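You operate a simulated robot arm through the tools that you are given. There is no shell and no other tool. Be economical: measure what you need, move in short steps, check, and stop when the job is done.

You are at the controls of a simulated robot arm. One attempt, no reset.

TASK
Swap the weight on the cold canner for the one the chart gives.
Fine: the old weight goes on the free peg first; seat the new one down over the vent.

The check looks at the end state, three seconds after you hand in, the way a careful person would. Anything else that was tipped, shoved, dropped, spilled or broken makes it a failure.

THE ROBOT
A 6-joint arm with a two-finger parallel gripper, fixed in place. Base frame: the origin is at the foot of the arm, x ahead of it, y to its left, z up. Readings come in mm, degrees, newtons and seconds.
With the tool pointing down near the work surface it reaches from about 180 to 760 mm from the base axis. Its first joint turns from -166.0 to 166.0 degrees. Payload 3.91 kg.
The TCP is the grasp point between the finger pads, 30 mm short of the fingertips. In the tool frame z runs along the fingers and y along their closing line. Largest opening 110 mm; finger width 20, thickness 10; the body of the gripper, 48 by 112 mm, starts 55 mm behind the TCP.
Orientation is told as [roll, pitch, yaw] about the base's x, y, z axes, in that order, counted from this pose: with the fingers straight down and closing along the base's y, the tool's x points along the base's -x, its y along +y and its z along -z.

THE INTERFACE
- The arm moves only by the tool send_rows. Its arguments are lists of equal length, an entry for each row: "angular": the turn, a rotation vector about the tool's x, y, z in units of 6 degrees (1.0 is 6 degrees), a list of three; "translation": the shift along the tool's x, y, z in units of 20 mm (1.0 is 20 mm), a list of three; "fingers": the opening, from 0 (shut) to 1 (fully open). In form: {"angular": [[rx, ry, rz], ...], "translation": [[dx, dy, dz], ...], "fingers": [fingers, ...]}. A call has 1 to 12 rows; each row shifts and turns the commanded pose from where the row before left it, along the tool's axes as they then stand. A call with a number of a shift or a turn outside -1 to 1 is refused whole. Rows are played at 5 a second. More than 50 mm and 8.6 degrees between two rows, or a gripper value outside its range, and nothing of the call is played. A pose out of reach is approached as far as the arm can. The call stops where the force on the tool passes 50 N (or 10 N more than at its start, if that is more) or the arm is blocked; 0.2 s more then pass. Each finger travels about 45 mm/s and halts on what it meets, pressing with about 21 N; the grip force reading is that of the motor and also rises with nothing between the fingers. The clock runs only during rows and for 0.2 s after the last one: add rows that do not move to give the fingers time. It gives the time, the measured TCP pose, the force on the tool (base axes), the opening and the grip force at its end, in the units of the frame above (readings bear some noise), and new pictures: "views" is both (left out), scene, wrist or none.
- Cameras (640 x 400 px; columns grow to the right, rows downward): "scene" is fixed at [400.2, -499.9, 1447.6]; the picture's right is [0.99, -0.11, 0.00], its down [-0.08, -0.76, -0.64] and it looks along [0.07, 0.64, -0.76] (base axes); focal length 214 px, centre (320, 200). "wrist" rides on the gripper at [71, 22, -107] in the tool frame; the picture's right is [-0.29, 0.96, 0.00], its down [-0.76, -0.23, -0.61] and it looks along [-0.58, -0.18, 0.79] (tool axes); focal length 243 px, centre (320, 200). There is no depth. A picture from a camera that has moved, and an enlarged one, comes with that camera's place and axes in the base frame and with its lens.
- lift_body(by): slides the trunk up (or, below 0, down) by that many mm; the arm rides with it, the base frame stays. It gives what a move gives, with no picture.
- close_up(camera, box): a new picture of the part [left, top, right, bottom] of that camera's present view, enlarged. The clock stands still meanwhile.
- close_job(): hands the job in; it is judged then, once.

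Work in short steps. Places have to be worked out from the pictures, the camera data and where the tool is seen: move nearer, look again, correct. Check each grasp and each placing, and mend what went wrong. You have 120 turns and 170 pictures in all, those below and enlarged ones among them. Open the gripper and draw the arm clear of the work before you hand the job in, unless the task says otherwise; then end with one line.

The tools are called after ">>>" by a JSON object that holds its "name" and its "arguments". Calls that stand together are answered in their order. send_rows: Moves the arm, as the interface text tells. Its arguments: {"type":"object","properties":{"angular":{"type":"array","items":{"type":"array","items":{"type":"number"}}},"translation":{"type":"array","items":{"type":"array","items":{"type":"number"}}},"fingers":{"type":"array","items":{"type":"number"}},"views":{"type":"string","enum":["both","scene","wrist","none"]}},"required":["angular","translation","fingers"]} The other tools are called the same way: lift_body (by) slides the trunk up or down; close_up (camera, box) takes an enlarged picture of a part of a camera's view; close_job () hands the job in.

At the start:

```text
clock: 0.0
tool_pos: [326.8, -199.7, 1289.3]
tool_rot: [-0.1, 0.1, 0.0]
force: [-0.6, -0.1, 0.0]
grip_width: 110.2
finger_force: 0.1
trunk travel left (down, up): [-525.0, 65.0]
```

scene: 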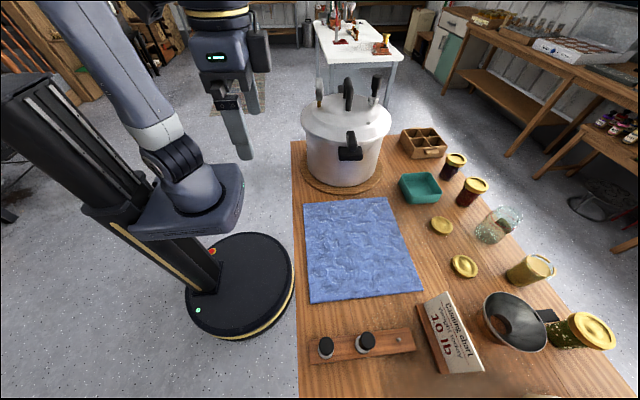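
wrist: 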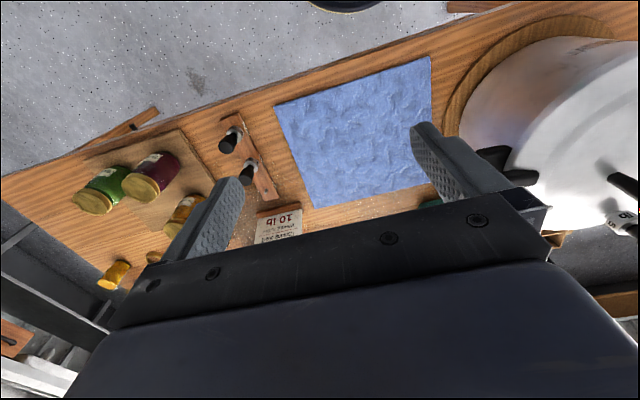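

I'll enlarge the chart, peg rack and canner lid to read them.

>>> {"name": "close_up", "arguments": {"camera": "scene", "box": [300, 280, 500, 400]}}

>>> {"name": "close_up", "arguments": {"camera": "scene", "box": [290, 65, 410, 195]}}

>>> {"name": "close_up", "arguments": {"camera": "wrist", "box": [180, 100, 340, 260]}}

```text
3.20 times, centred on (400, 340) of scene
camera zoom: at [400.2, -499.9, 1447.6], right [0.99, -0.11, 0.0], down [-0.08, -0.76, -0.64], along [0.07, 0.64, -0.76], focal length 686 px, centre (64, -248)
```

zoom: 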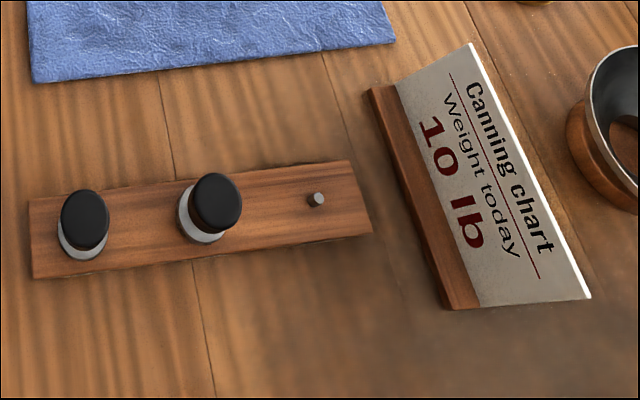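

```text
3.08 times, centred on (350, 130) of scene
camera zoom: at [400.2, -499.9, 1447.6], right [0.99, -0.11, 0.0], down [-0.08, -0.76, -0.64], along [0.07, 0.64, -0.76], focal length 660 px, centre (228, 415)
```

zoom: 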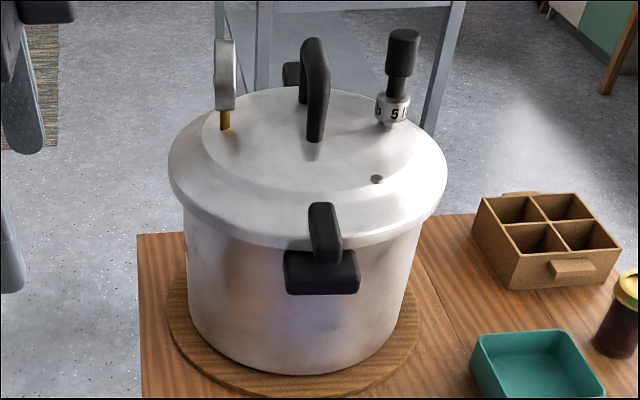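

```text
2.50 times, centred on (260, 180) of wrist
camera zoom: at [256.2, -177.3, 1396.3], right [0.29, 0.96, 0.0], down [0.76, -0.23, 0.61], along [0.58, -0.18, -0.79], focal length 606 px, centre (470, 250)
```

zoom: 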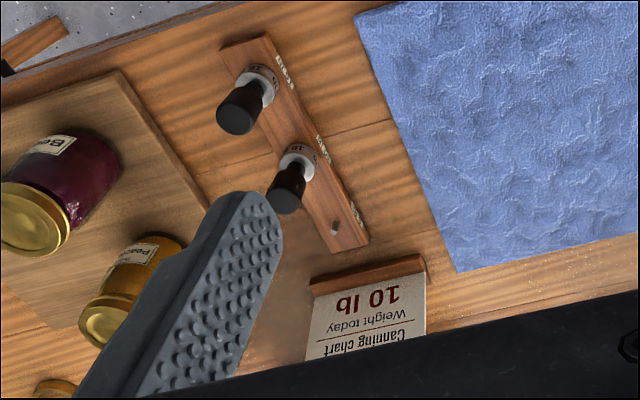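

The chart says 10 lb; the canner carries 5 lb. I estimate the rack weights at about (420,-440) and (512,-444), the free peg at (592,-444) and the vent at about (696,308). Next I move nearer the rack to read its labels.

>>> {"name": "send_rows", "arguments": {"angular": [[0, 0, 0], [0, 0, 0], [0, 0, 0], [0, 0, 0], [0, 0, 0], [0, 0, 0], [0, 0, 0], [0, 0, 0], [0, 0, 0], [0, 0, 0]], "translation": [[-0.5, -1, 0.8], [-0.5, -1, 0.8], [-0.5, -1, 0.8], [-0.5, -1, 0.8], [-0.5, -1, 0.8], [-0.5, -1, 0.8], [-0.5, -1, 0.8], [-0.5, -1, 0.8], [-0.5, -1, 0.8], [-0.5, -1, 0.8]], "fingers": [1, 1, 1, 1, 1, 1, 1, 1, 1, 1], "views": "wrist"}}

```text
clock: 2.2
tool_pos: [427.7, -398.8, 1127.6]
tool_rot: [0.0, 0.0, 0.0]
force: [0.5, 0.5, 0.7]
grip_width: 109.9
finger_force: 0.1
trunk travel left (down, up): [-525.0, 65.0]
camera wrist: at [356.4, -377.9, 1235.5], right [0.29, 0.96, 0.0], down [0.76, -0.23, 0.61], along [0.58, -0.18, -0.79], focal length 243 px, centre (320, 200)
```

wrist: 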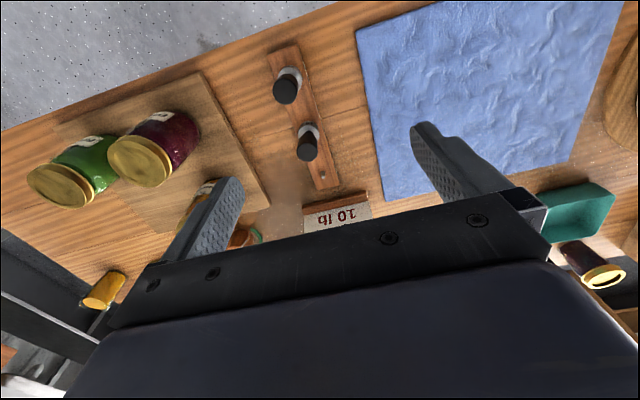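

>>> {"name": "close_up", "arguments": {"camera": "wrist", "box": [250, 35, 370, 195]}}

```text
2.50 times, centred on (310, 115) of wrist
camera zoom: at [356.4, -377.9, 1235.5], right [0.29, 0.96, 0.0], down [0.76, -0.23, 0.61], along [0.58, -0.18, -0.79], focal length 606 px, centre (345, 412)
```

zoom: 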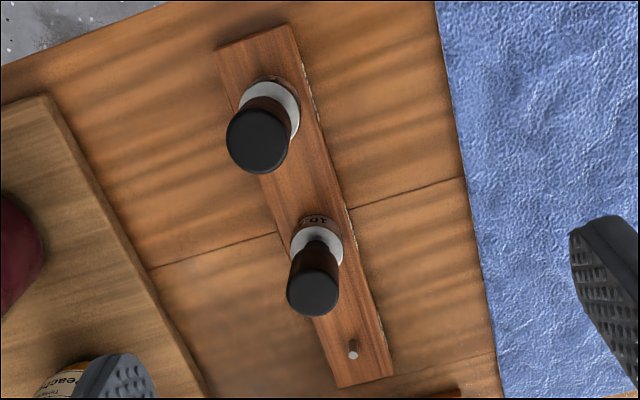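

The rack's middle weight reads as 10. To be sure I back off in x and lower the camera to see both ring labels at a flatter angle.

>>> {"name": "send_rows", "arguments": {"angular": [[0, 0, 0], [0, 0, 0], [0, 0, 0], [0, 0, 0], [0, 0, 0], [0, 0, 0], [0, 0, 0]], "translation": [[0.8, 0.1, 0.95], [0.8, 0.1, 0.95], [0.8, 0.1, 0.95], [0.8, 0.1, 0.95], [0.8, 0.1, 0.95], [0.8, 0.1, 0.95], [0.8, 0.1, 0.95]], "fingers": [1, 1, 1, 1, 1, 1, 1], "views": "none"}}

>>> {"name": "close_up", "arguments": {"camera": "wrist", "box": [220, 40, 400, 220]}}

```text
clock: 3.8
tool_pos: [315.4, -384.9, 995.9]
tool_rot: [0.0, 0.0, 0.1]
force: [-0.4, 0.1, -0.5]
grip_width: 110.1
finger_force: 0.0
trunk travel left (down, up): [-525.0, 65.0]
```

```text
2.22 times, centred on (310, 130) of wrist
camera zoom: at [244.5, -362.9, 1103.2], right [0.29, 0.96, 0.0], down [0.76, -0.23, 0.61], along [0.58, -0.18, -0.79], focal length 539 px, centre (342, 356)
```

zoom: 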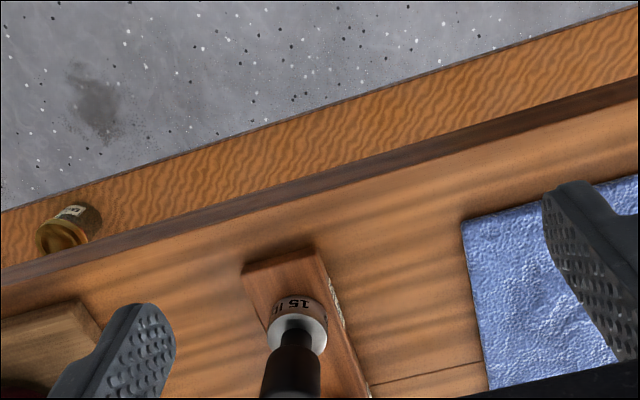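

The left weight is 15 lb, so the middle one is the 10 lb. Now I travel up and over toward the canner for a look at the vent weight.

>>> {"name": "send_rows", "arguments": {"angular": [[0, 0, 0], [0, 0, 0], [0, 0, 0], [0, 0, 0], [0, 0, 0], [0, 0, 0], [0, 0, 0], [0, 0, 0], [0, 0, 0], [0, 0, 0], [0, 0, 0], [0, 0, 0]], "translation": [[-0.4, 1, -1], [-0.4, 1, -1], [-0.4, 1, -1], [-0.4, 1, -1], [-0.4, 1, -1], [-0.4, 1, -1], [-0.4, 1, -1], [-0.4, 1, -1], [-0.4, 1, -1], [-0.4, 1, -1], [-0.4, 1, -1], [-0.4, 1, -1]], "fingers": [1, 1, 1, 1, 1, 1, 1, 1, 1, 1, 1, 1], "views": "none"}}

>>> {"name": "send_rows", "arguments": {"angular": [[0, 0, 0], [0, 0, 0], [0, 0, 0], [0, 0, 0], [0, 0, 0], [0, 0, 0], [0, 0, 0], [0, 0, 0], [0, 0, 0], [0, 0, 0], [0, 0, 0], [0, 0, 0]], "translation": [[-0.4, 1, -0.3], [-0.4, 1, -0.3], [-0.4, 1, -0.3], [-0.4, 1, -0.3], [-0.4, 1, -0.3], [-0.4, 1, -0.3], [-0.4, 1, -0.3], [-0.4, 1, -0.3], [-0.4, 1, -0.3], [-0.4, 1, -0.3], [-0.4, 1, -0.3], [-0.4, 1, -0.3]], "fingers": [1, 1, 1, 1, 1, 1, 1, 1, 1, 1, 1, 1], "views": "both"}}

```text
clock: 6.4
tool_pos: [411.3, -143.8, 1236.0]
tool_rot: [-0.1, -0.1, 0.0]
force: [0.3, 0.1, 0.9]
grip_width: 109.8
finger_force: 0.1
trunk travel left (down, up): [-525.0, 65.0]
```

```text
clock: 9.0
tool_pos: [507.8, 97.0, 1308.4]
tool_rot: [0.1, 0.0, 0.0]
force: [0.0, 0.1, 0.0]
grip_width: 110.1
finger_force: 0.1
trunk travel left (down, up): [-525.0, 65.0]
camera wrist: at [436.5, 118.0, 1415.3], right [0.29, 0.96, 0.0], down [0.76, -0.23, 0.61], along [0.58, -0.18, -0.79], focal length 243 px, centre (320, 200)
```

scene: 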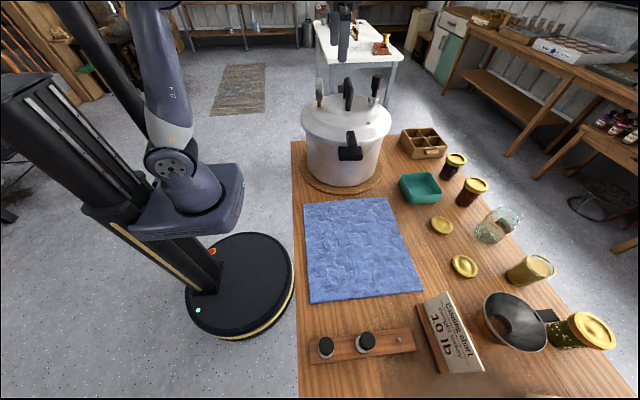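
wrist: 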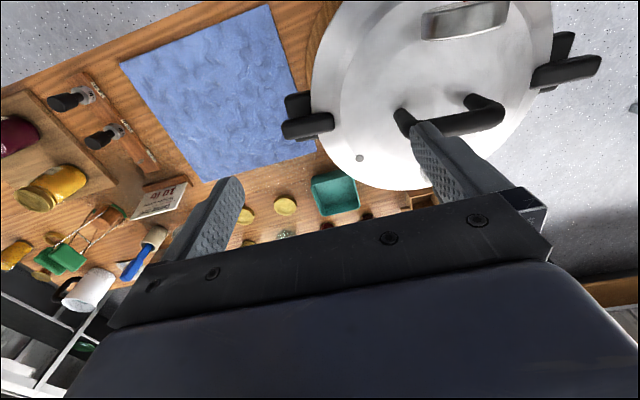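

The arm hides the vent weight; I estimate the lid centre at (583,250). I move to about (650,290,1300) to see it between the fingers.

>>> {"name": "send_rows", "arguments": {"angular": [[0, 0, 0], [0, 0, 0], [0, 0, 0], [0, 0, 0], [0, 0, 0], [0, 0, 0], [0, 0, 0], [0, 0, 0], [0, 0, 0], [0, 0, 0]], "translation": [[-0.71, 0.97, 0], [-0.71, 0.97, 0], [-0.71, 0.97, 0], [-0.71, 0.97, 0], [-0.71, 0.97, 0], [-0.71, 0.97, 0], [-0.71, 0.97, 0], [-0.71, 0.97, 0], [-0.71, 0.97, 0], [-0.71, 0.97, 0]], "fingers": [1, 1, 1, 1, 1, 1, 1, 1, 1, 1], "views": "both"}}

```text
clock: 11.2
tool_pos: [586.0, 249.9, 1248.0]
tool_rot: [0.0, -0.2, 0.0]
force: [1.0, -0.5, -0.2]
grip_width: 110.3
finger_force: 0.1
out of reach, approached as far as the arm can: row 4, 5, 6, 7, 8, 9, 10
trunk travel left (down, up): [-525.0, 65.0]
camera wrist: at [514.4, 271.0, 1355.4], right [0.29, 0.96, 0.0], down [0.76, -0.23, 0.61], along [0.58, -0.18, -0.79], focal length 243 px, centre (320, 200)
```

scene: 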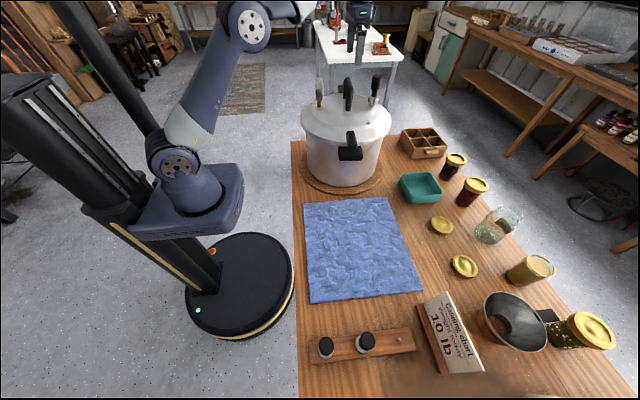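
wrist: 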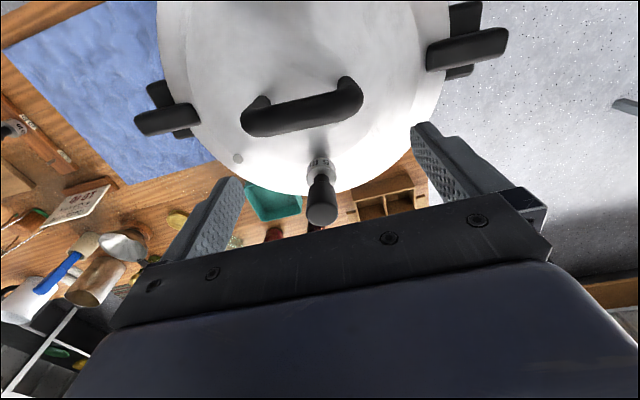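

Intersecting the two views puts the weight at about (665,226), its knob top at z≈1172. High positions are limited in reach, so I raise the trunk first.

>>> {"name": "lift_body", "arguments": {"by": 65}}

```text
clock: 12.2
tool_pos: [585.1, 248.2, 1312.8]
tool_rot: [0.1, -0.2, 0.1]
force: [0.1, 0.5, 0.1]
grip_width: 110.0
finger_force: 0.1
trunk travel left (down, up): [-590.0, 0.0]
```

Now I lower and move out toward the weight, staying above knob and handle height.

>>> {"name": "send_rows", "arguments": {"angular": [[0, 0, 0], [0, 0, 0], [0, 0, 0], [0, 0, 0], [0, 0, 0]], "translation": [[-0.3, -0.1, 0.8], [-0.5, -0.1, 0.8], [-0.7, -0.15, 0.8], [-0.8, -0.15, 0.7], [-0.8, -0.15, 0.7]], "fingers": [1, 1, 1, 1, 1], "views": "both"}}

```text
clock: 13.4
tool_pos: [648.8, 236.8, 1236.7]
tool_rot: [0.2, -0.2, 0.0]
force: [-0.5, 1.1, 0.3]
grip_width: 109.9
finger_force: 0.0
trunk travel left (down, up): [-590.0, 0.0]
camera wrist: at [577.2, 258.1, 1344.2], right [0.29, 0.96, 0.0], down [0.76, -0.23, 0.61], along [0.58, -0.18, -0.79], focal length 243 px, centre (320, 200)
```

scene: 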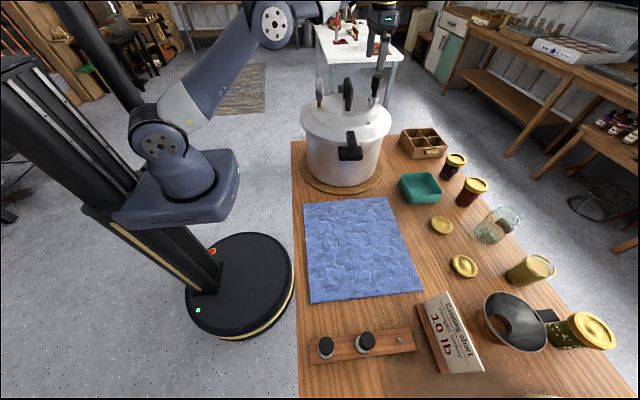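
wrist: 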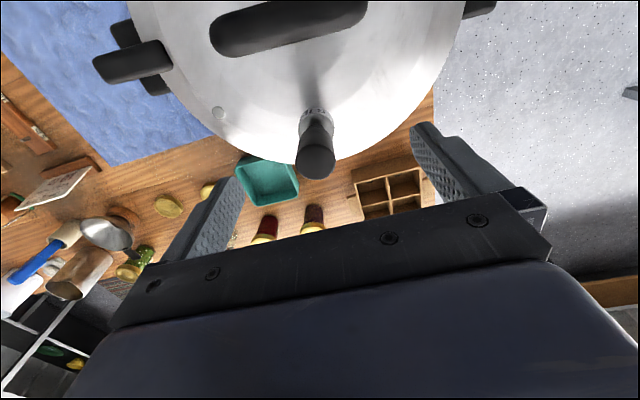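

A close-up will pin down the knob and ring more precisely.

>>> {"name": "close_up", "arguments": {"camera": "wrist", "box": [256, 80, 384, 200]}}

>>> {"name": "close_up", "arguments": {"camera": "scene", "box": [330, 30, 420, 120]}}

```text
3.33 times, centred on (320, 140) of wrist
camera zoom: at [577.2, 258.1, 1344.2], right [0.29, 0.96, 0.0], down [0.76, -0.23, 0.61], along [0.58, -0.18, -0.79], focal length 809 px, centre (320, 400)
```

zoom: 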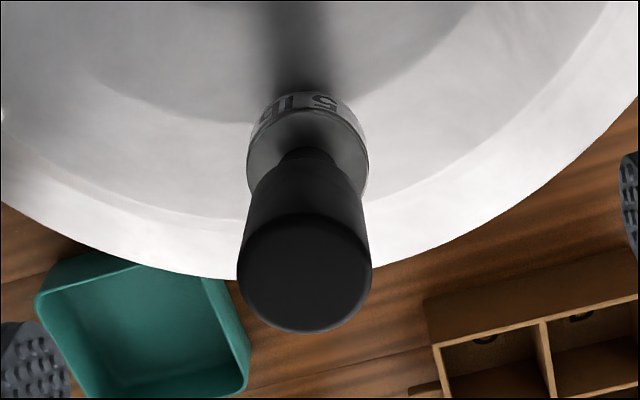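

```text
4.44 times, centred on (375, 75) of scene
camera zoom: at [400.2, -499.9, 1447.6], right [0.99, -0.11, 0.0], down [-0.08, -0.76, -0.64], along [0.07, 0.64, -0.76], focal length 953 px, centre (76, 756)
```

zoom: 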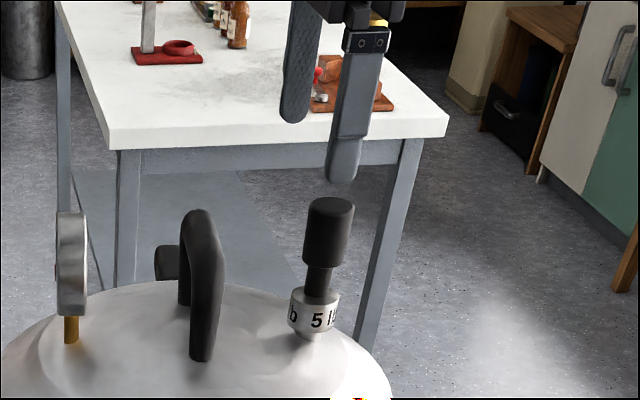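

Knob spans z≈1138–1176 at (666,227), 37 mm wide; ring below it. I centre above it, then descend to TCP z≈1154.

>>> {"name": "send_rows", "arguments": {"angular": [[0, 0, 0], [0, 0, 0], [0, 0, 0], [0, 0, 0]], "translation": [[-0.86, -0.47, 0], [0, 0, 0], [0, 0, 0.8], [0, 0, 0.8]], "fingers": [1, 0.8, 0.7, 0.65], "views": "both"}}

>>> {"name": "close_up", "arguments": {"camera": "scene", "box": [330, 30, 420, 120]}}

```text
clock: 14.4
tool_pos: [649.3, 221.1, 1206.8]
tool_rot: [0.0, -0.2, 0.0]
force: [0.5, -0.3, -0.2]
grip_width: 71.4
finger_force: 0.0
out of reach, approached as far as the arm can: row 1
trunk travel left (down, up): [-590.0, 0.0]
camera wrist: at [577.4, 242.3, 1314.2], right [0.29, 0.96, 0.0], down [0.76, -0.23, 0.61], along [0.58, -0.18, -0.79], focal length 243 px, centre (320, 200)
```

scene: 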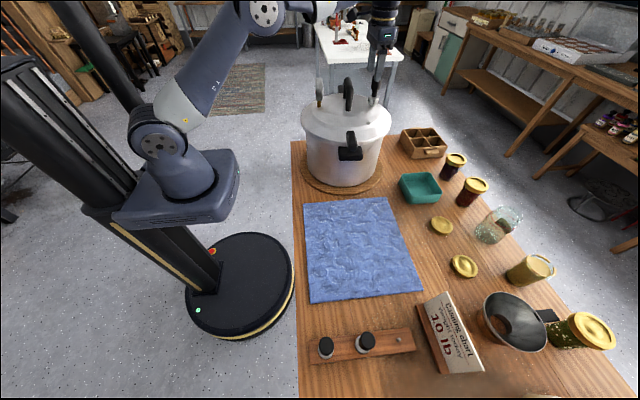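
wrist: 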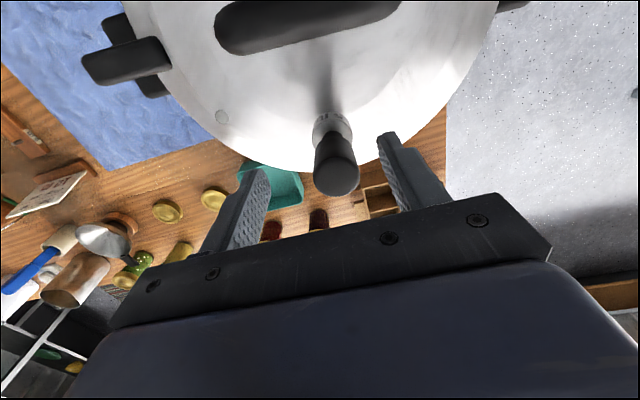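

```text
4.44 times, centred on (375, 75) of scene
camera zoom: at [400.2, -499.9, 1447.6], right [0.99, -0.11, 0.0], down [-0.08, -0.76, -0.64], along [0.07, 0.64, -0.76], focal length 953 px, centre (76, 756)
```

zoom: 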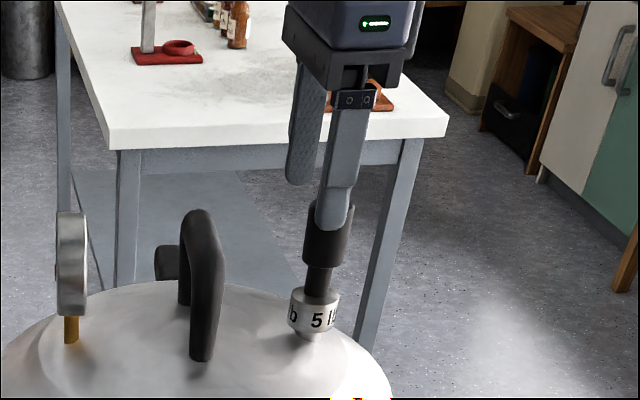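

The arm fell short in x (reach); lower down the reach is larger. I correct y first, then move out in x while descending, fingers straddling the knob in y.

>>> {"name": "send_rows", "arguments": {"angular": [[0, 0, 0], [0, 0, 0], [0, 0, 0], [0, 0, 0]], "translation": [[0, 0.32, 0], [0, 0, 0.6], [-0.4, 0, 0.5], [-0.43, 0, 0.5]], "fingers": [0.7, 0.7, 0.7, 0.7], "views": "both"}}

>>> {"name": "close_up", "arguments": {"camera": "scene", "box": [330, 30, 420, 120]}}

```text
clock: 15.4
tool_pos: [665.6, 227.4, 1173.2]
tool_rot: [0.2, -0.1, 0.0]
force: [0.3, -0.9, 0.7]
grip_width: 77.2
finger_force: 0.0
trunk travel left (down, up): [-590.0, 0.0]
camera wrist: at [594.1, 249.2, 1281.2], right [0.29, 0.96, 0.0], down [0.76, -0.23, 0.61], along [0.58, -0.18, -0.79], focal length 243 px, centre (320, 200)
```

scene: 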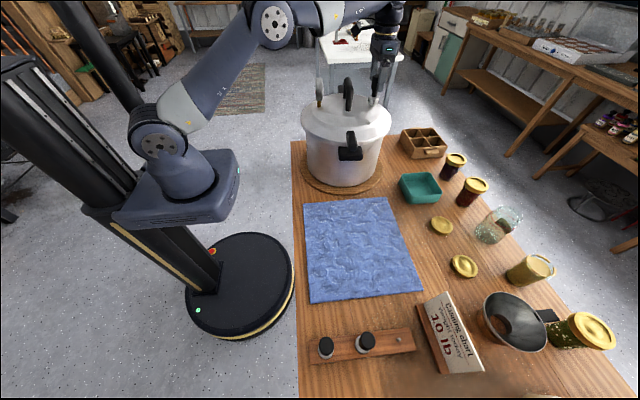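
wrist: 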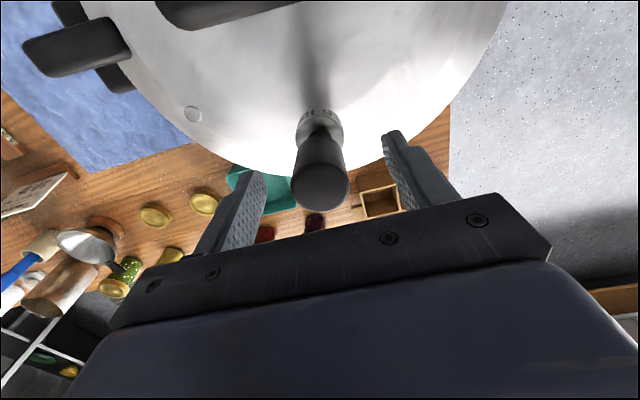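

```text
4.44 times, centred on (375, 75) of scene
camera zoom: at [400.2, -499.9, 1447.6], right [0.99, -0.11, 0.0], down [-0.08, -0.76, -0.64], along [0.07, 0.64, -0.76], focal length 953 px, centre (76, 756)
```

zoom: 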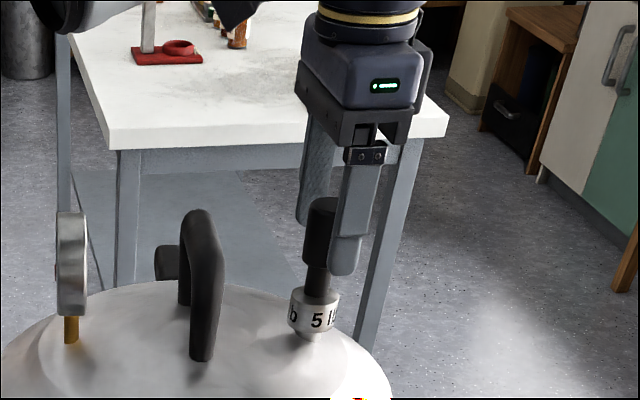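

TCP is at (665.6,227.4), and the knob reads as (664,227.6). I descend 20 mm and close.

>>> {"name": "send_rows", "arguments": {"angular": [[0, 0, 0], [0, 0, 0], [0, 0, 0], [0, 0, 0], [0, 0, 0], [0, 0, 0], [0, 0, 0]], "translation": [[0, 0, 0.5], [0, 0, 0.5], [0, 0, 0], [0, 0, 0], [0, 0, 0], [0, 0, 0], [0, 0, 0]], "fingers": [0.6, 0.5, 0.4, 0.3, 0.2, 0.1, 0.1], "views": "both"}}

>>> {"name": "close_up", "arguments": {"camera": "scene", "box": [330, 30, 420, 120]}}

```text
clock: 17.0
tool_pos: [666.7, 228.6, 1153.6]
tool_rot: [0.0, -0.2, 0.0]
force: [0.7, 0.1, 1.4]
grip_width: 32.2
finger_force: 21.1
trunk travel left (down, up): [-590.0, 0.0]
camera wrist: at [594.2, 249.2, 1262.1], right [0.29, 0.96, 0.0], down [0.76, -0.23, 0.61], along [0.58, -0.18, -0.79], focal length 243 px, centre (320, 200)
```

scene: 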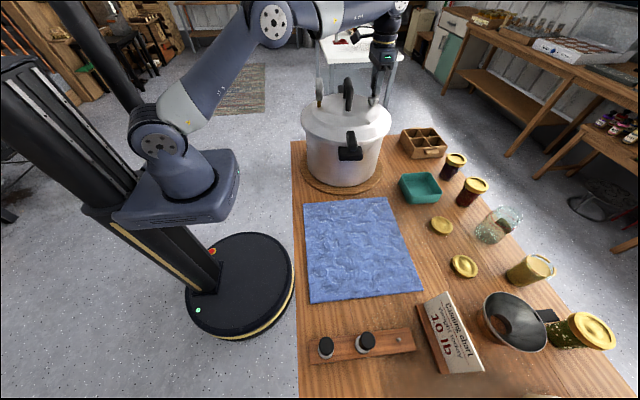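
wrist: 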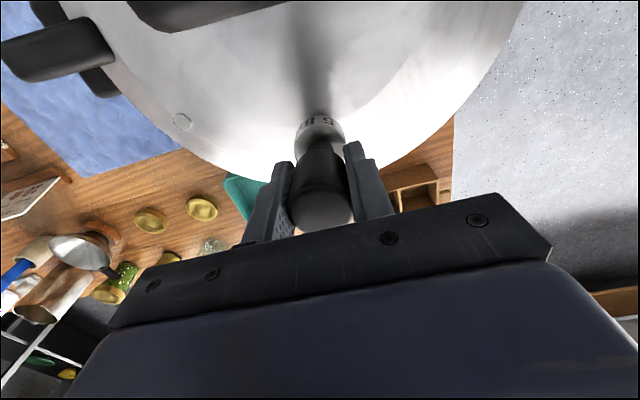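

```text
4.44 times, centred on (375, 75) of scene
camera zoom: at [400.2, -499.9, 1447.6], right [0.99, -0.11, 0.0], down [-0.08, -0.76, -0.64], along [0.07, 0.64, -0.76], focal length 953 px, centre (76, 756)
```

zoom: 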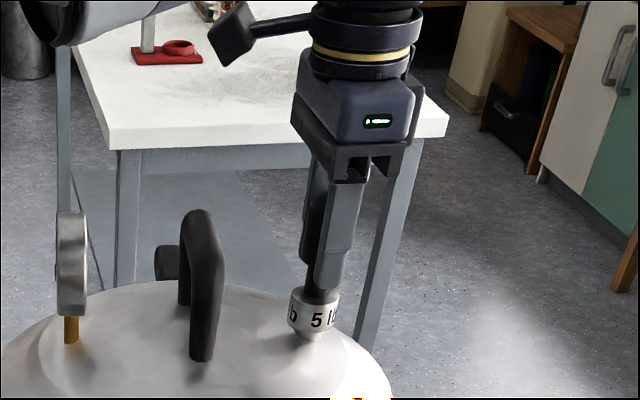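

Gripped at 32 mm wide (seated TCP z≈1153.6 noted). I lift straight up 36 mm and check the weight comes off.

>>> {"name": "send_rows", "arguments": {"angular": [[0, 0, 0], [0, 0, 0], [0, 0, 0], [0, 0, 0]], "translation": [[0, 0, -0.4], [0, 0, -0.4], [0, 0, -0.5], [0, 0, -0.5]], "fingers": [0.1, 0.1, 0.1, 0.1], "views": "both"}}

>>> {"name": "close_up", "arguments": {"camera": "scene", "box": [330, 30, 420, 120]}}

```text
clock: 18.0
tool_pos: [664.7, 227.3, 1190.1]
tool_rot: [0.2, -0.2, 0.0]
force: [-0.2, -0.2, -0.7]
grip_width: 32.0
finger_force: 20.4
trunk travel left (down, up): [-590.0, 0.0]
camera wrist: at [593.7, 248.7, 1298.4], right [0.29, 0.96, 0.0], down [0.76, -0.23, 0.61], along [0.58, -0.18, -0.79], focal length 243 px, centre (320, 200)
```

scene: 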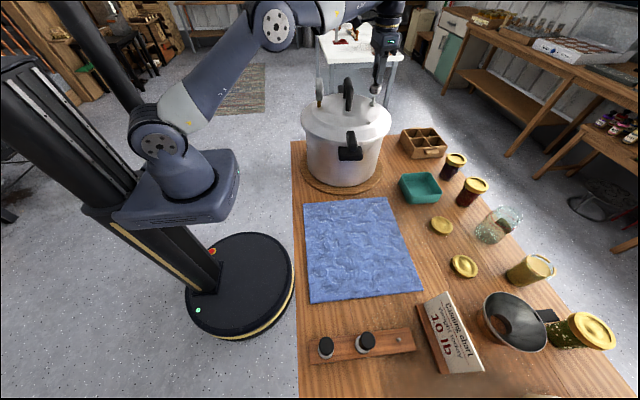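
wrist: 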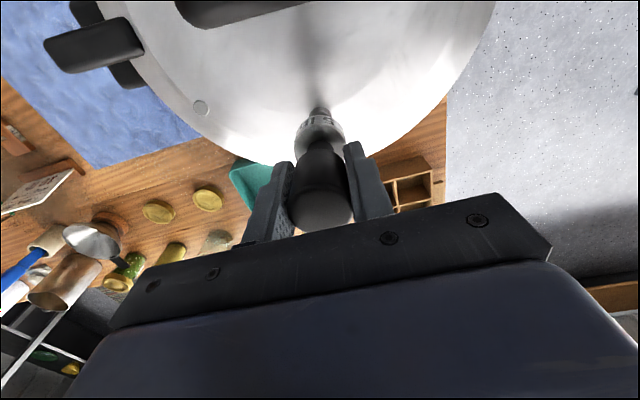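

```text
4.44 times, centred on (375, 75) of scene
camera zoom: at [400.2, -499.9, 1447.6], right [0.99, -0.11, 0.0], down [-0.08, -0.76, -0.64], along [0.07, 0.64, -0.76], focal length 953 px, centre (76, 756)
```

zoom: 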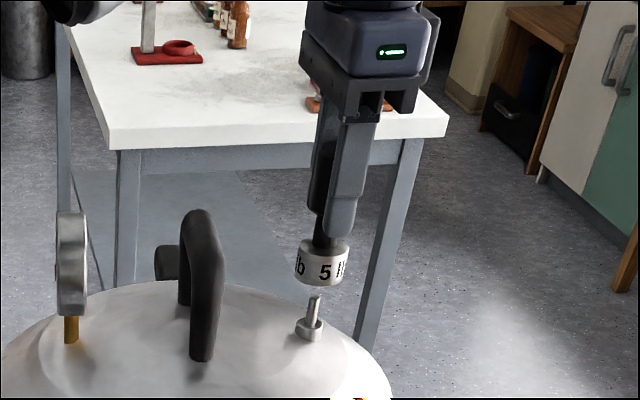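

The weight is off and clear of the vent pin. I carry it along −y toward the rack.

>>> {"name": "send_rows", "arguments": {"angular": [[0, 0, 0], [0, 0, 0], [0, 0, 0], [0, 0, 0], [0, 0, 0], [0, 0, 0], [0, 0, 0], [0, 0, 0], [0, 0, 0], [0, 0, 0], [0, 0, 0], [0, 0, 0]], "translation": [[0, -0.7, -0.1], [0, -1, -0.1], [0, -1, -0.1], [0, -1, -0.1], [0.1, -1, 0], [0.1, -1, 0], [0.1, -1, 0], [0.1, -1, 0], [0.1, -1, 0], [0.1, -1, 0], [0.1, -1, 0], [0.1, -1, 0]], "fingers": [0.1, 0.1, 0.1, 0.1, 0.1, 0.1, 0.1, 0.1, 0.1, 0.1, 0.1, 0.1], "views": "none"}}

>>> {"name": "send_rows", "arguments": {"angular": [[0, 0, 0], [0, 0, 0], [0, 0, 0], [0, 0, 0], [0, 0, 0], [0, 0, 0], [0, 0, 0], [0, 0, 0], [0, 0, 0], [0, 0, 0], [0, 0, 0], [0, 0, 0]], "translation": [[0.2, -1, 0.3], [0.2, -1, 0.3], [0.2, -1, 0.3], [0.2, -1, 0.3], [0.2, -1, 0.3], [0.2, -1, 0.3], [0.2, -1, 0.3], [0.2, -1, 0.3], [0.2, -1, 0.3], [0.2, -1, 0.3], [0.2, -1, 0.3], [0.2, -1, 0.3]], "fingers": [0.1, 0.1, 0.1, 0.1, 0.1, 0.1, 0.1, 0.1, 0.1, 0.1, 0.1, 0.1], "views": "both"}}

```text
clock: 20.6
tool_pos: [649.3, -6.6, 1198.2]
tool_rot: [0.0, -0.1, 0.1]
force: [-0.1, 0.5, -1.1]
grip_width: 31.8
finger_force: 21.2
trunk travel left (down, up): [-590.0, 0.0]
```

```text
clock: 23.2
tool_pos: [602.0, -247.3, 1126.9]
tool_rot: [0.1, -0.2, 0.0]
force: [-0.4, 0.4, -0.4]
grip_width: 31.7
finger_force: 20.7
trunk travel left (down, up): [-590.0, 0.0]
camera wrist: at [530.3, -225.6, 1234.0], right [0.29, 0.96, 0.0], down [0.76, -0.23, 0.61], along [0.58, -0.18, -0.79], focal length 243 px, centre (320, 200)
```

scene: 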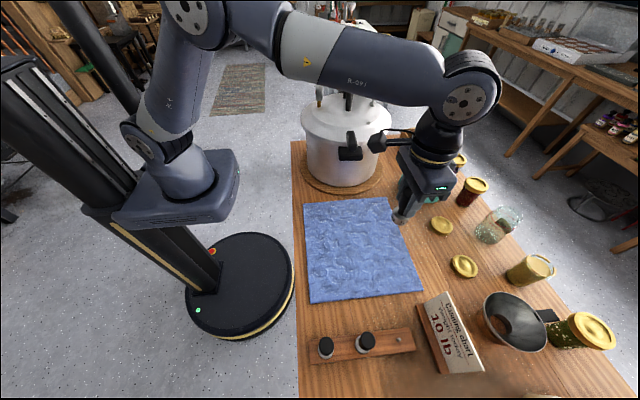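
wrist: 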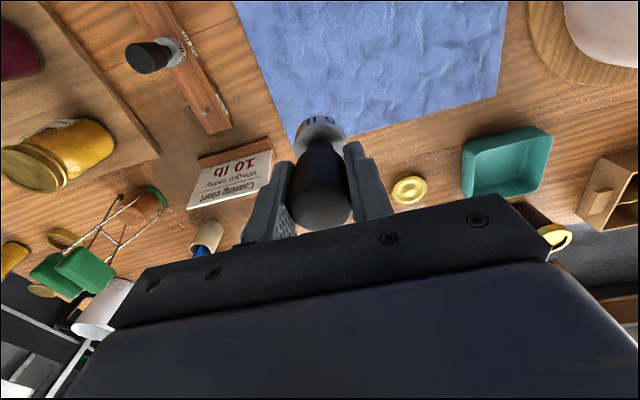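

Peg estimated at about (595,-438). I move above it at z≈1000 to look again.

>>> {"name": "send_rows", "arguments": {"angular": [[0, 0, 0], [0, 0, 0], [0, 0, 0], [0, 0, 0], [0, 0, 0], [0, 0, 0], [0, 0, 0], [0, 0, 0], [0, 0, 0], [0, 0, 0]], "translation": [[0.04, -0.95, 0.6], [0.04, -0.95, 0.6], [0.04, -0.95, 0.6], [0.04, -0.95, 0.6], [0.04, -0.95, 0.6], [0.04, -0.95, 0.6], [0.04, -0.95, 0.6], [0.04, -0.95, 0.6], [0.04, -0.95, 0.6], [0.04, -0.95, 0.6]], "fingers": [0.1, 0.1, 0.1, 0.1, 0.1, 0.1, 0.1, 0.1, 0.1, 0.1], "views": "both"}}

>>> {"name": "close_up", "arguments": {"camera": "scene", "box": [320, 270, 480, 400]}}

>>> {"name": "close_up", "arguments": {"camera": "wrist", "box": [240, 20, 400, 180]}}

```text
clock: 25.4
tool_pos: [593.8, -436.1, 1005.4]
tool_rot: [0.1, -0.2, 0.0]
force: [-0.4, 0.7, -0.7]
grip_width: 31.8
finger_force: 21.3
trunk travel left (down, up): [-590.0, 0.0]
camera wrist: at [522.7, -414.6, 1113.2], right [0.29, 0.96, 0.0], down [0.76, -0.23, 0.61], along [0.58, -0.18, -0.79], focal length 243 px, centre (320, 200)
```

scene: 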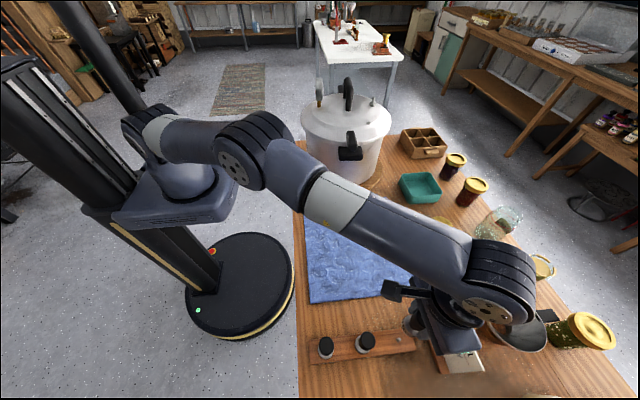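
wrist: 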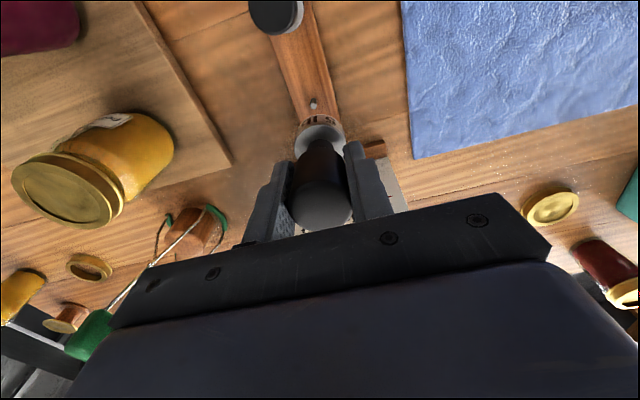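

```text
3.08 times, centred on (400, 335) of scene
camera zoom: at [400.2, -499.9, 1447.6], right [0.99, -0.11, 0.0], down [-0.08, -0.76, -0.64], along [0.07, 0.64, -0.76], focal length 660 px, centre (74, -215)
```

zoom: 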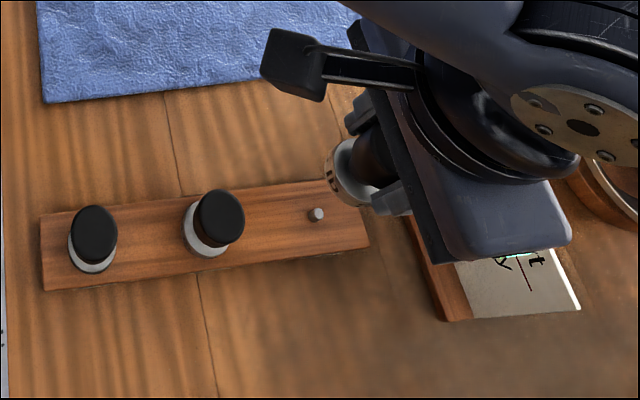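

```text
2.50 times, centred on (320, 100) of wrist
camera zoom: at [522.7, -414.6, 1113.2], right [0.29, 0.96, 0.0], down [0.76, -0.23, 0.61], along [0.58, -0.18, -0.79], focal length 606 px, centre (320, 450)
```

zoom: 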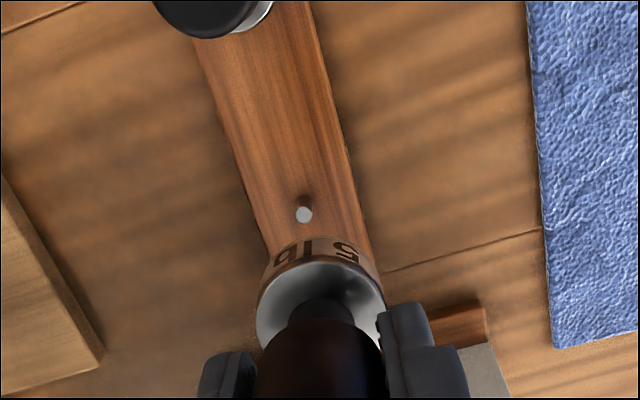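

Peg triangulates to about (594,-444.5), tip z≈850. I align there and descend to z≈938, weight bottom some 15-20 mm above the tip, to check alignment closely.

>>> {"name": "send_rows", "arguments": {"angular": [[0, 0, 0], [0, 0, 0], [0, 0, 0], [0, 0, 0], [0, 0, 0]], "translation": [[0, -0.42, 0], [0, 0, 0.85], [0, 0, 0.85], [0, 0, 0.85], [0, 0, 0.8]], "fingers": [0.1, 0.1, 0.1, 0.1, 0.1], "views": "none"}}

>>> {"name": "close_up", "arguments": {"camera": "wrist", "box": [240, 60, 400, 220]}}

>>> {"name": "close_up", "arguments": {"camera": "scene", "box": [360, 290, 460, 390]}}

```text
clock: 26.6
tool_pos: [593.9, -445.1, 939.5]
tool_rot: [0.1, -0.2, 0.0]
force: [0.0, -0.9, -0.2]
grip_width: 31.7
finger_force: 21.3
trunk travel left (down, up): [-590.0, 0.0]
```

```text
2.50 times, centred on (320, 140) of wrist
camera zoom: at [522.7, -423.2, 1045.7], right [0.29, 0.96, 0.0], down [0.76, -0.23, 0.61], along [0.58, -0.18, -0.79], focal length 606 px, centre (320, 350)
```

zoom: 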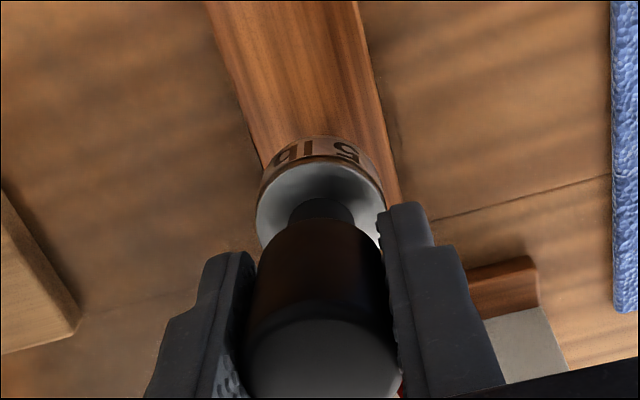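

```text
4.00 times, centred on (410, 340) of scene
camera zoom: at [400.2, -499.9, 1447.6], right [0.99, -0.11, 0.0], down [-0.08, -0.76, -0.64], along [0.07, 0.64, -0.76], focal length 858 px, centre (-40, -360)
```

zoom: 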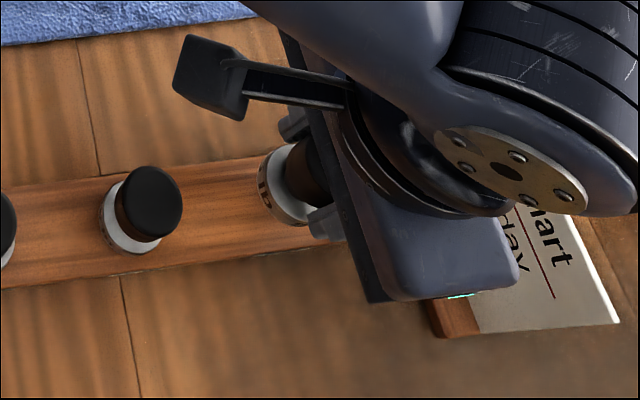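

Cross-checking all views (rack pitch ≈86 mm) gives the peg at x≈593, y≈-445, right under the weight. I descend in fine steps, watching the force; seating is expected near TCP z≈900.

>>> {"name": "send_rows", "arguments": {"angular": [[0, 0, 0], [0, 0, 0], [0, 0, 0], [0, 0, 0], [0, 0, 0]], "translation": [[0, 0, 0.25], [0, 0, 0.25], [0, 0, 0.25], [0, 0, 0.25], [0, 0, 0.25]], "fingers": [0.1, 0.1, 0.1, 0.1, 0.1], "views": "wrist"}}

```text
clock: 27.8
tool_pos: [594.2, -444.1, 913.1]
tool_rot: [0.2, -0.2, 0.0]
force: [-0.1, 0.8, 0.4]
grip_width: 31.5
finger_force: 20.7
trunk travel left (down, up): [-590.0, 0.0]
camera wrist: at [523.1, -423.3, 1020.9], right [0.29, 0.96, 0.0], down [0.76, -0.23, 0.61], along [0.58, -0.18, -0.79], focal length 243 px, centre (320, 200)
```

wrist: 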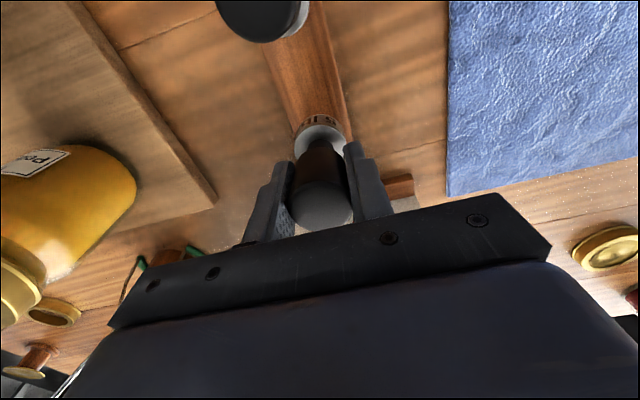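

No contact yet at 913; I continue down in 3 mm steps.

>>> {"name": "send_rows", "arguments": {"angular": [[0, 0, 0], [0, 0, 0], [0, 0, 0]], "translation": [[0, 0, 0.15], [0, 0, 0.15], [0, 0, 0.15]], "fingers": [0.1, 0.1, 0.1], "views": "none"}}

>>> {"name": "close_up", "arguments": {"camera": "scene", "box": [360, 290, 460, 390]}}

>>> {"name": "close_up", "arguments": {"camera": "wrist", "box": [240, 60, 400, 220]}}

```text
clock: 28.6
tool_pos: [594.5, -444.0, 904.2]
tool_rot: [0.1, -0.2, 0.0]
force: [0.0, -0.1, -0.8]
grip_width: 31.6
finger_force: 21.2
trunk travel left (down, up): [-590.0, 0.0]
```

```text
4.00 times, centred on (410, 340) of scene
camera zoom: at [400.2, -499.9, 1447.6], right [0.99, -0.11, 0.0], down [-0.08, -0.76, -0.64], along [0.07, 0.64, -0.76], focal length 858 px, centre (-40, -360)
```

zoom: 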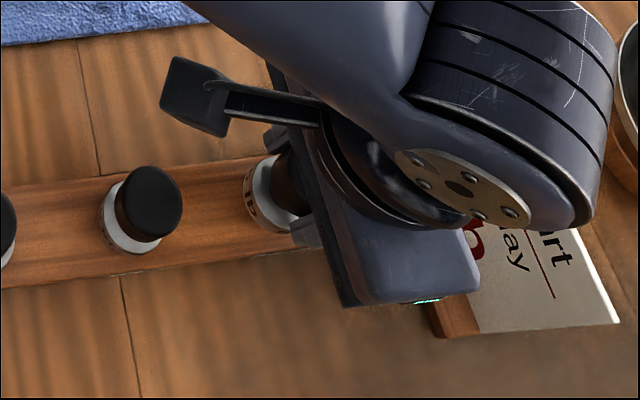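

```text
2.50 times, centred on (320, 140) of wrist
camera zoom: at [523.3, -423.4, 1012.2], right [0.29, 0.96, 0.0], down [0.76, -0.23, 0.61], along [0.58, -0.18, -0.79], focal length 606 px, centre (320, 350)
```

zoom: 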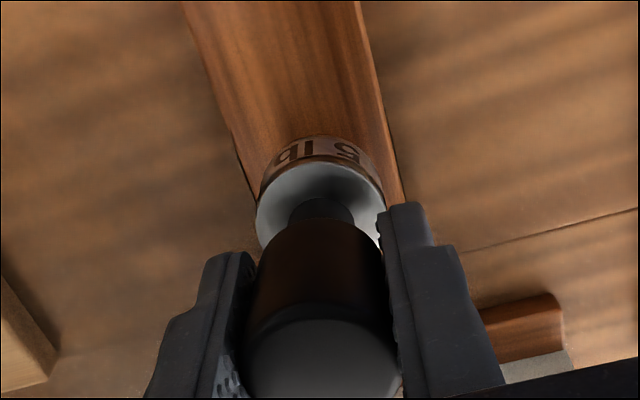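

The alignment with the rack row looks right and there is still no contact. I continue down.

>>> {"name": "send_rows", "arguments": {"angular": [[0, 0, 0], [0, 0, 0], [0, 0, 0]], "translation": [[0, 0, 0.1], [0, 0, 0.1], [0, 0, 0.1]], "fingers": [0.1, 0.1, 0.1], "views": "none"}}

>>> {"name": "send_rows", "arguments": {"angular": [[0, 0, 0], [0, 0, 0]], "translation": [[0, 0, 0.1], [0, 0, 0.1]], "fingers": [0.1, 0.1], "views": "none"}}

```text
clock: 29.4
tool_pos: [595.7, -444.9, 899.9]
tool_rot: [-0.1, -0.3, -0.1]
force: [-0.4, 1.4, 12.2]
grip_width: 31.5
finger_force: 20.8
trunk travel left (down, up): [-590.0, 0.0]
```

```text
clock: 30.0
tool_pos: [594.1, -443.9, 897.5]
tool_rot: [-0.1, -0.3, 0.0]
force: [1.2, 0.5, 20.8]
grip_width: 31.7
finger_force: 20.9
trunk travel left (down, up): [-590.0, 0.0]
```

Contact at z≈899.5, matching the expected seat height. I relax the pressing by 2 mm and look to confirm it sits on the board, not on the peg tip.

>>> {"name": "send_rows", "arguments": {"angular": [[0, 0, 0], [0, 0, 0]], "translation": [[0, 0, -0.1], [0, 0, 0]], "fingers": [0.1, 0.1], "views": "none"}}

>>> {"name": "close_up", "arguments": {"camera": "scene", "box": [310, 310, 430, 380]}}

>>> {"name": "close_up", "arguments": {"camera": "wrist", "box": [260, 80, 380, 180]}}

```text
clock: 30.6
tool_pos: [593.9, -443.8, 898.2]
tool_rot: [0.0, -0.3, 0.0]
force: [5.1, -3.3, 15.7]
grip_width: 31.4
finger_force: 20.7
trunk travel left (down, up): [-590.0, 0.0]
```

```text
5.33 times, centred on (370, 345) of scene
camera zoom: at [400.2, -499.9, 1447.6], right [0.99, -0.11, 0.0], down [-0.08, -0.76, -0.64], along [0.07, 0.64, -0.76], focal length 1144 px, centre (53, -573)
```

zoom: 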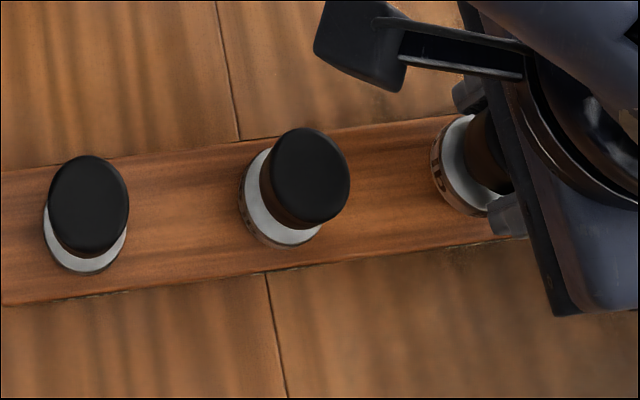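

```text
4.00 times, centred on (320, 130) of wrist
camera zoom: at [522.6, -422.8, 1005.2], right [0.29, 0.96, 0.0], down [0.76, -0.23, 0.61], along [0.59, -0.18, -0.79], focal length 970 px, centre (320, 480)
```

zoom: 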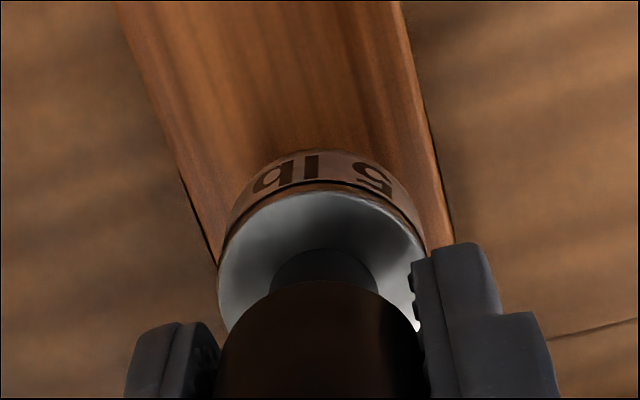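

Image spacing between the three rings matches equal heights, so it appears seated. I test by a small 3 mm sideways nudge: lateral force would show that the peg is inside the weight.

>>> {"name": "send_rows", "arguments": {"angular": [[0, 0, 0], [0, 0, 0]], "translation": [[0, 0, -0.1], [0, 0.15, 0]], "fingers": [0.1, 0.1], "views": "none"}}

>>> {"name": "send_rows", "arguments": {"angular": [[0, 0, 0], [0, 0, 0]], "translation": [[0, -0.15, 0], [0, -0.15, 0]], "fingers": [0.1, 0.1], "views": "none"}}

```text
clock: 31.2
tool_pos: [592.8, -443.0, 898.5]
tool_rot: [0.1, -0.1, -0.1]
force: [-0.4, -5.4, 10.0]
grip_width: 31.4
finger_force: 20.7
trunk travel left (down, up): [-590.0, 0.0]
```

```text
clock: 31.8
tool_pos: [594.7, -446.2, 897.4]
tool_rot: [0.2, -0.1, 0.0]
force: [1.4, 1.3, 3.9]
grip_width: 31.4
finger_force: 21.2
trunk travel left (down, up): [-590.0, 0.0]
```

Resistance is felt and the vertical load is nearly gone at z≈898. I recentre y and open the fingers slowly a little, then check.

>>> {"name": "send_rows", "arguments": {"angular": [[0, 0, 0], [0, 0, 0], [0, 0, 0], [0, 0, 0]], "translation": [[0, 0.12, 0], [0, 0, 0], [0, 0, 0], [0, 0, 0]], "fingers": [0.15, 0.32, 0.4, 0.5], "views": "both"}}

>>> {"name": "close_up", "arguments": {"camera": "wrist", "box": [260, 80, 400, 240]}}

```text
clock: 32.8
tool_pos: [594.9, -445.1, 898.7]
tool_rot: [0.1, -0.2, 0.0]
force: [0.1, 0.0, 0.5]
grip_width: 55.0
finger_force: 0.1
trunk travel left (down, up): [-590.0, 0.0]
camera wrist: at [522.9, -423.7, 1005.8], right [0.29, 0.96, 0.0], down [0.76, -0.23, 0.61], along [0.58, -0.18, -0.79], focal length 243 px, centre (320, 200)
```

scene: 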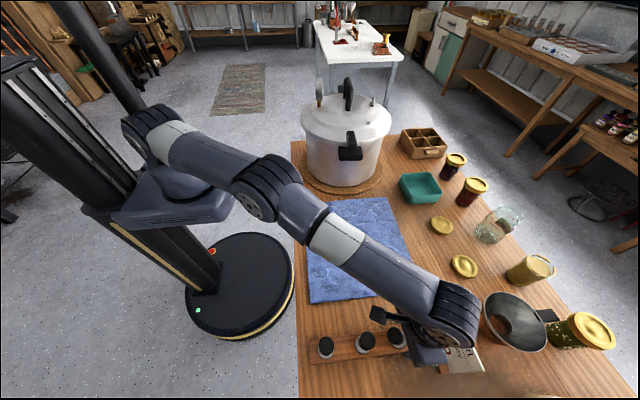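
wrist: 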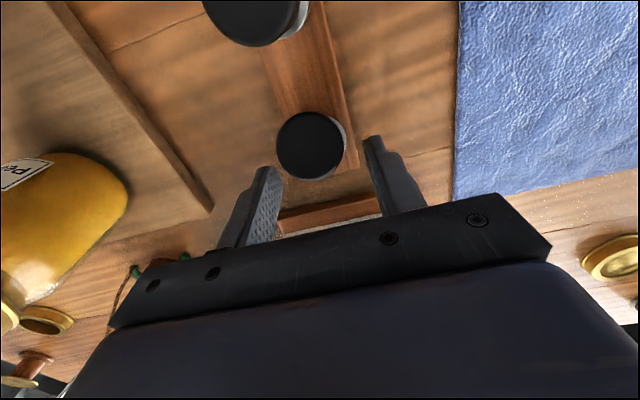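

```text
2.50 times, centred on (330, 160) of wrist
camera zoom: at [522.9, -423.7, 1005.8], right [0.29, 0.96, 0.0], down [0.76, -0.23, 0.61], along [0.58, -0.18, -0.79], focal length 606 px, centre (295, 300)
```

zoom: 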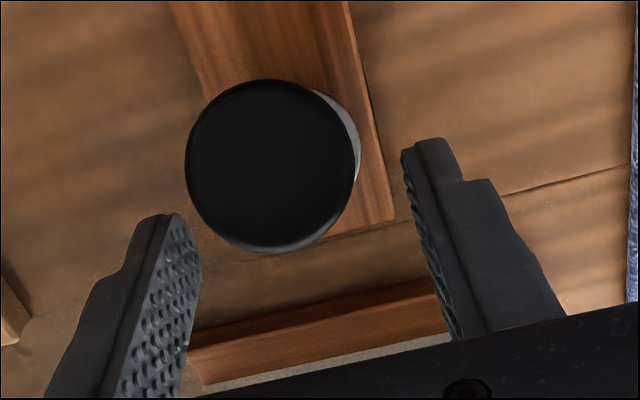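

After opening, the weight leans toward −x. A close-up from the scene camera will show how it sits.

>>> {"name": "close_up", "arguments": {"camera": "scene", "box": [310, 310, 430, 380]}}

```text
5.33 times, centred on (370, 345) of scene
camera zoom: at [400.2, -499.9, 1447.6], right [0.99, -0.11, 0.0], down [-0.08, -0.76, -0.64], along [0.07, 0.64, -0.76], focal length 1144 px, centre (53, -573)
```

zoom: 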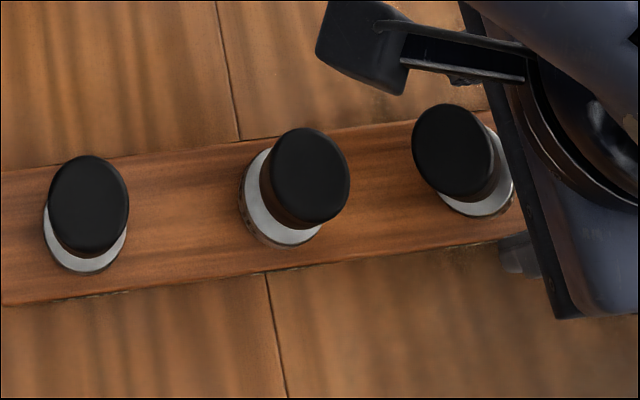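

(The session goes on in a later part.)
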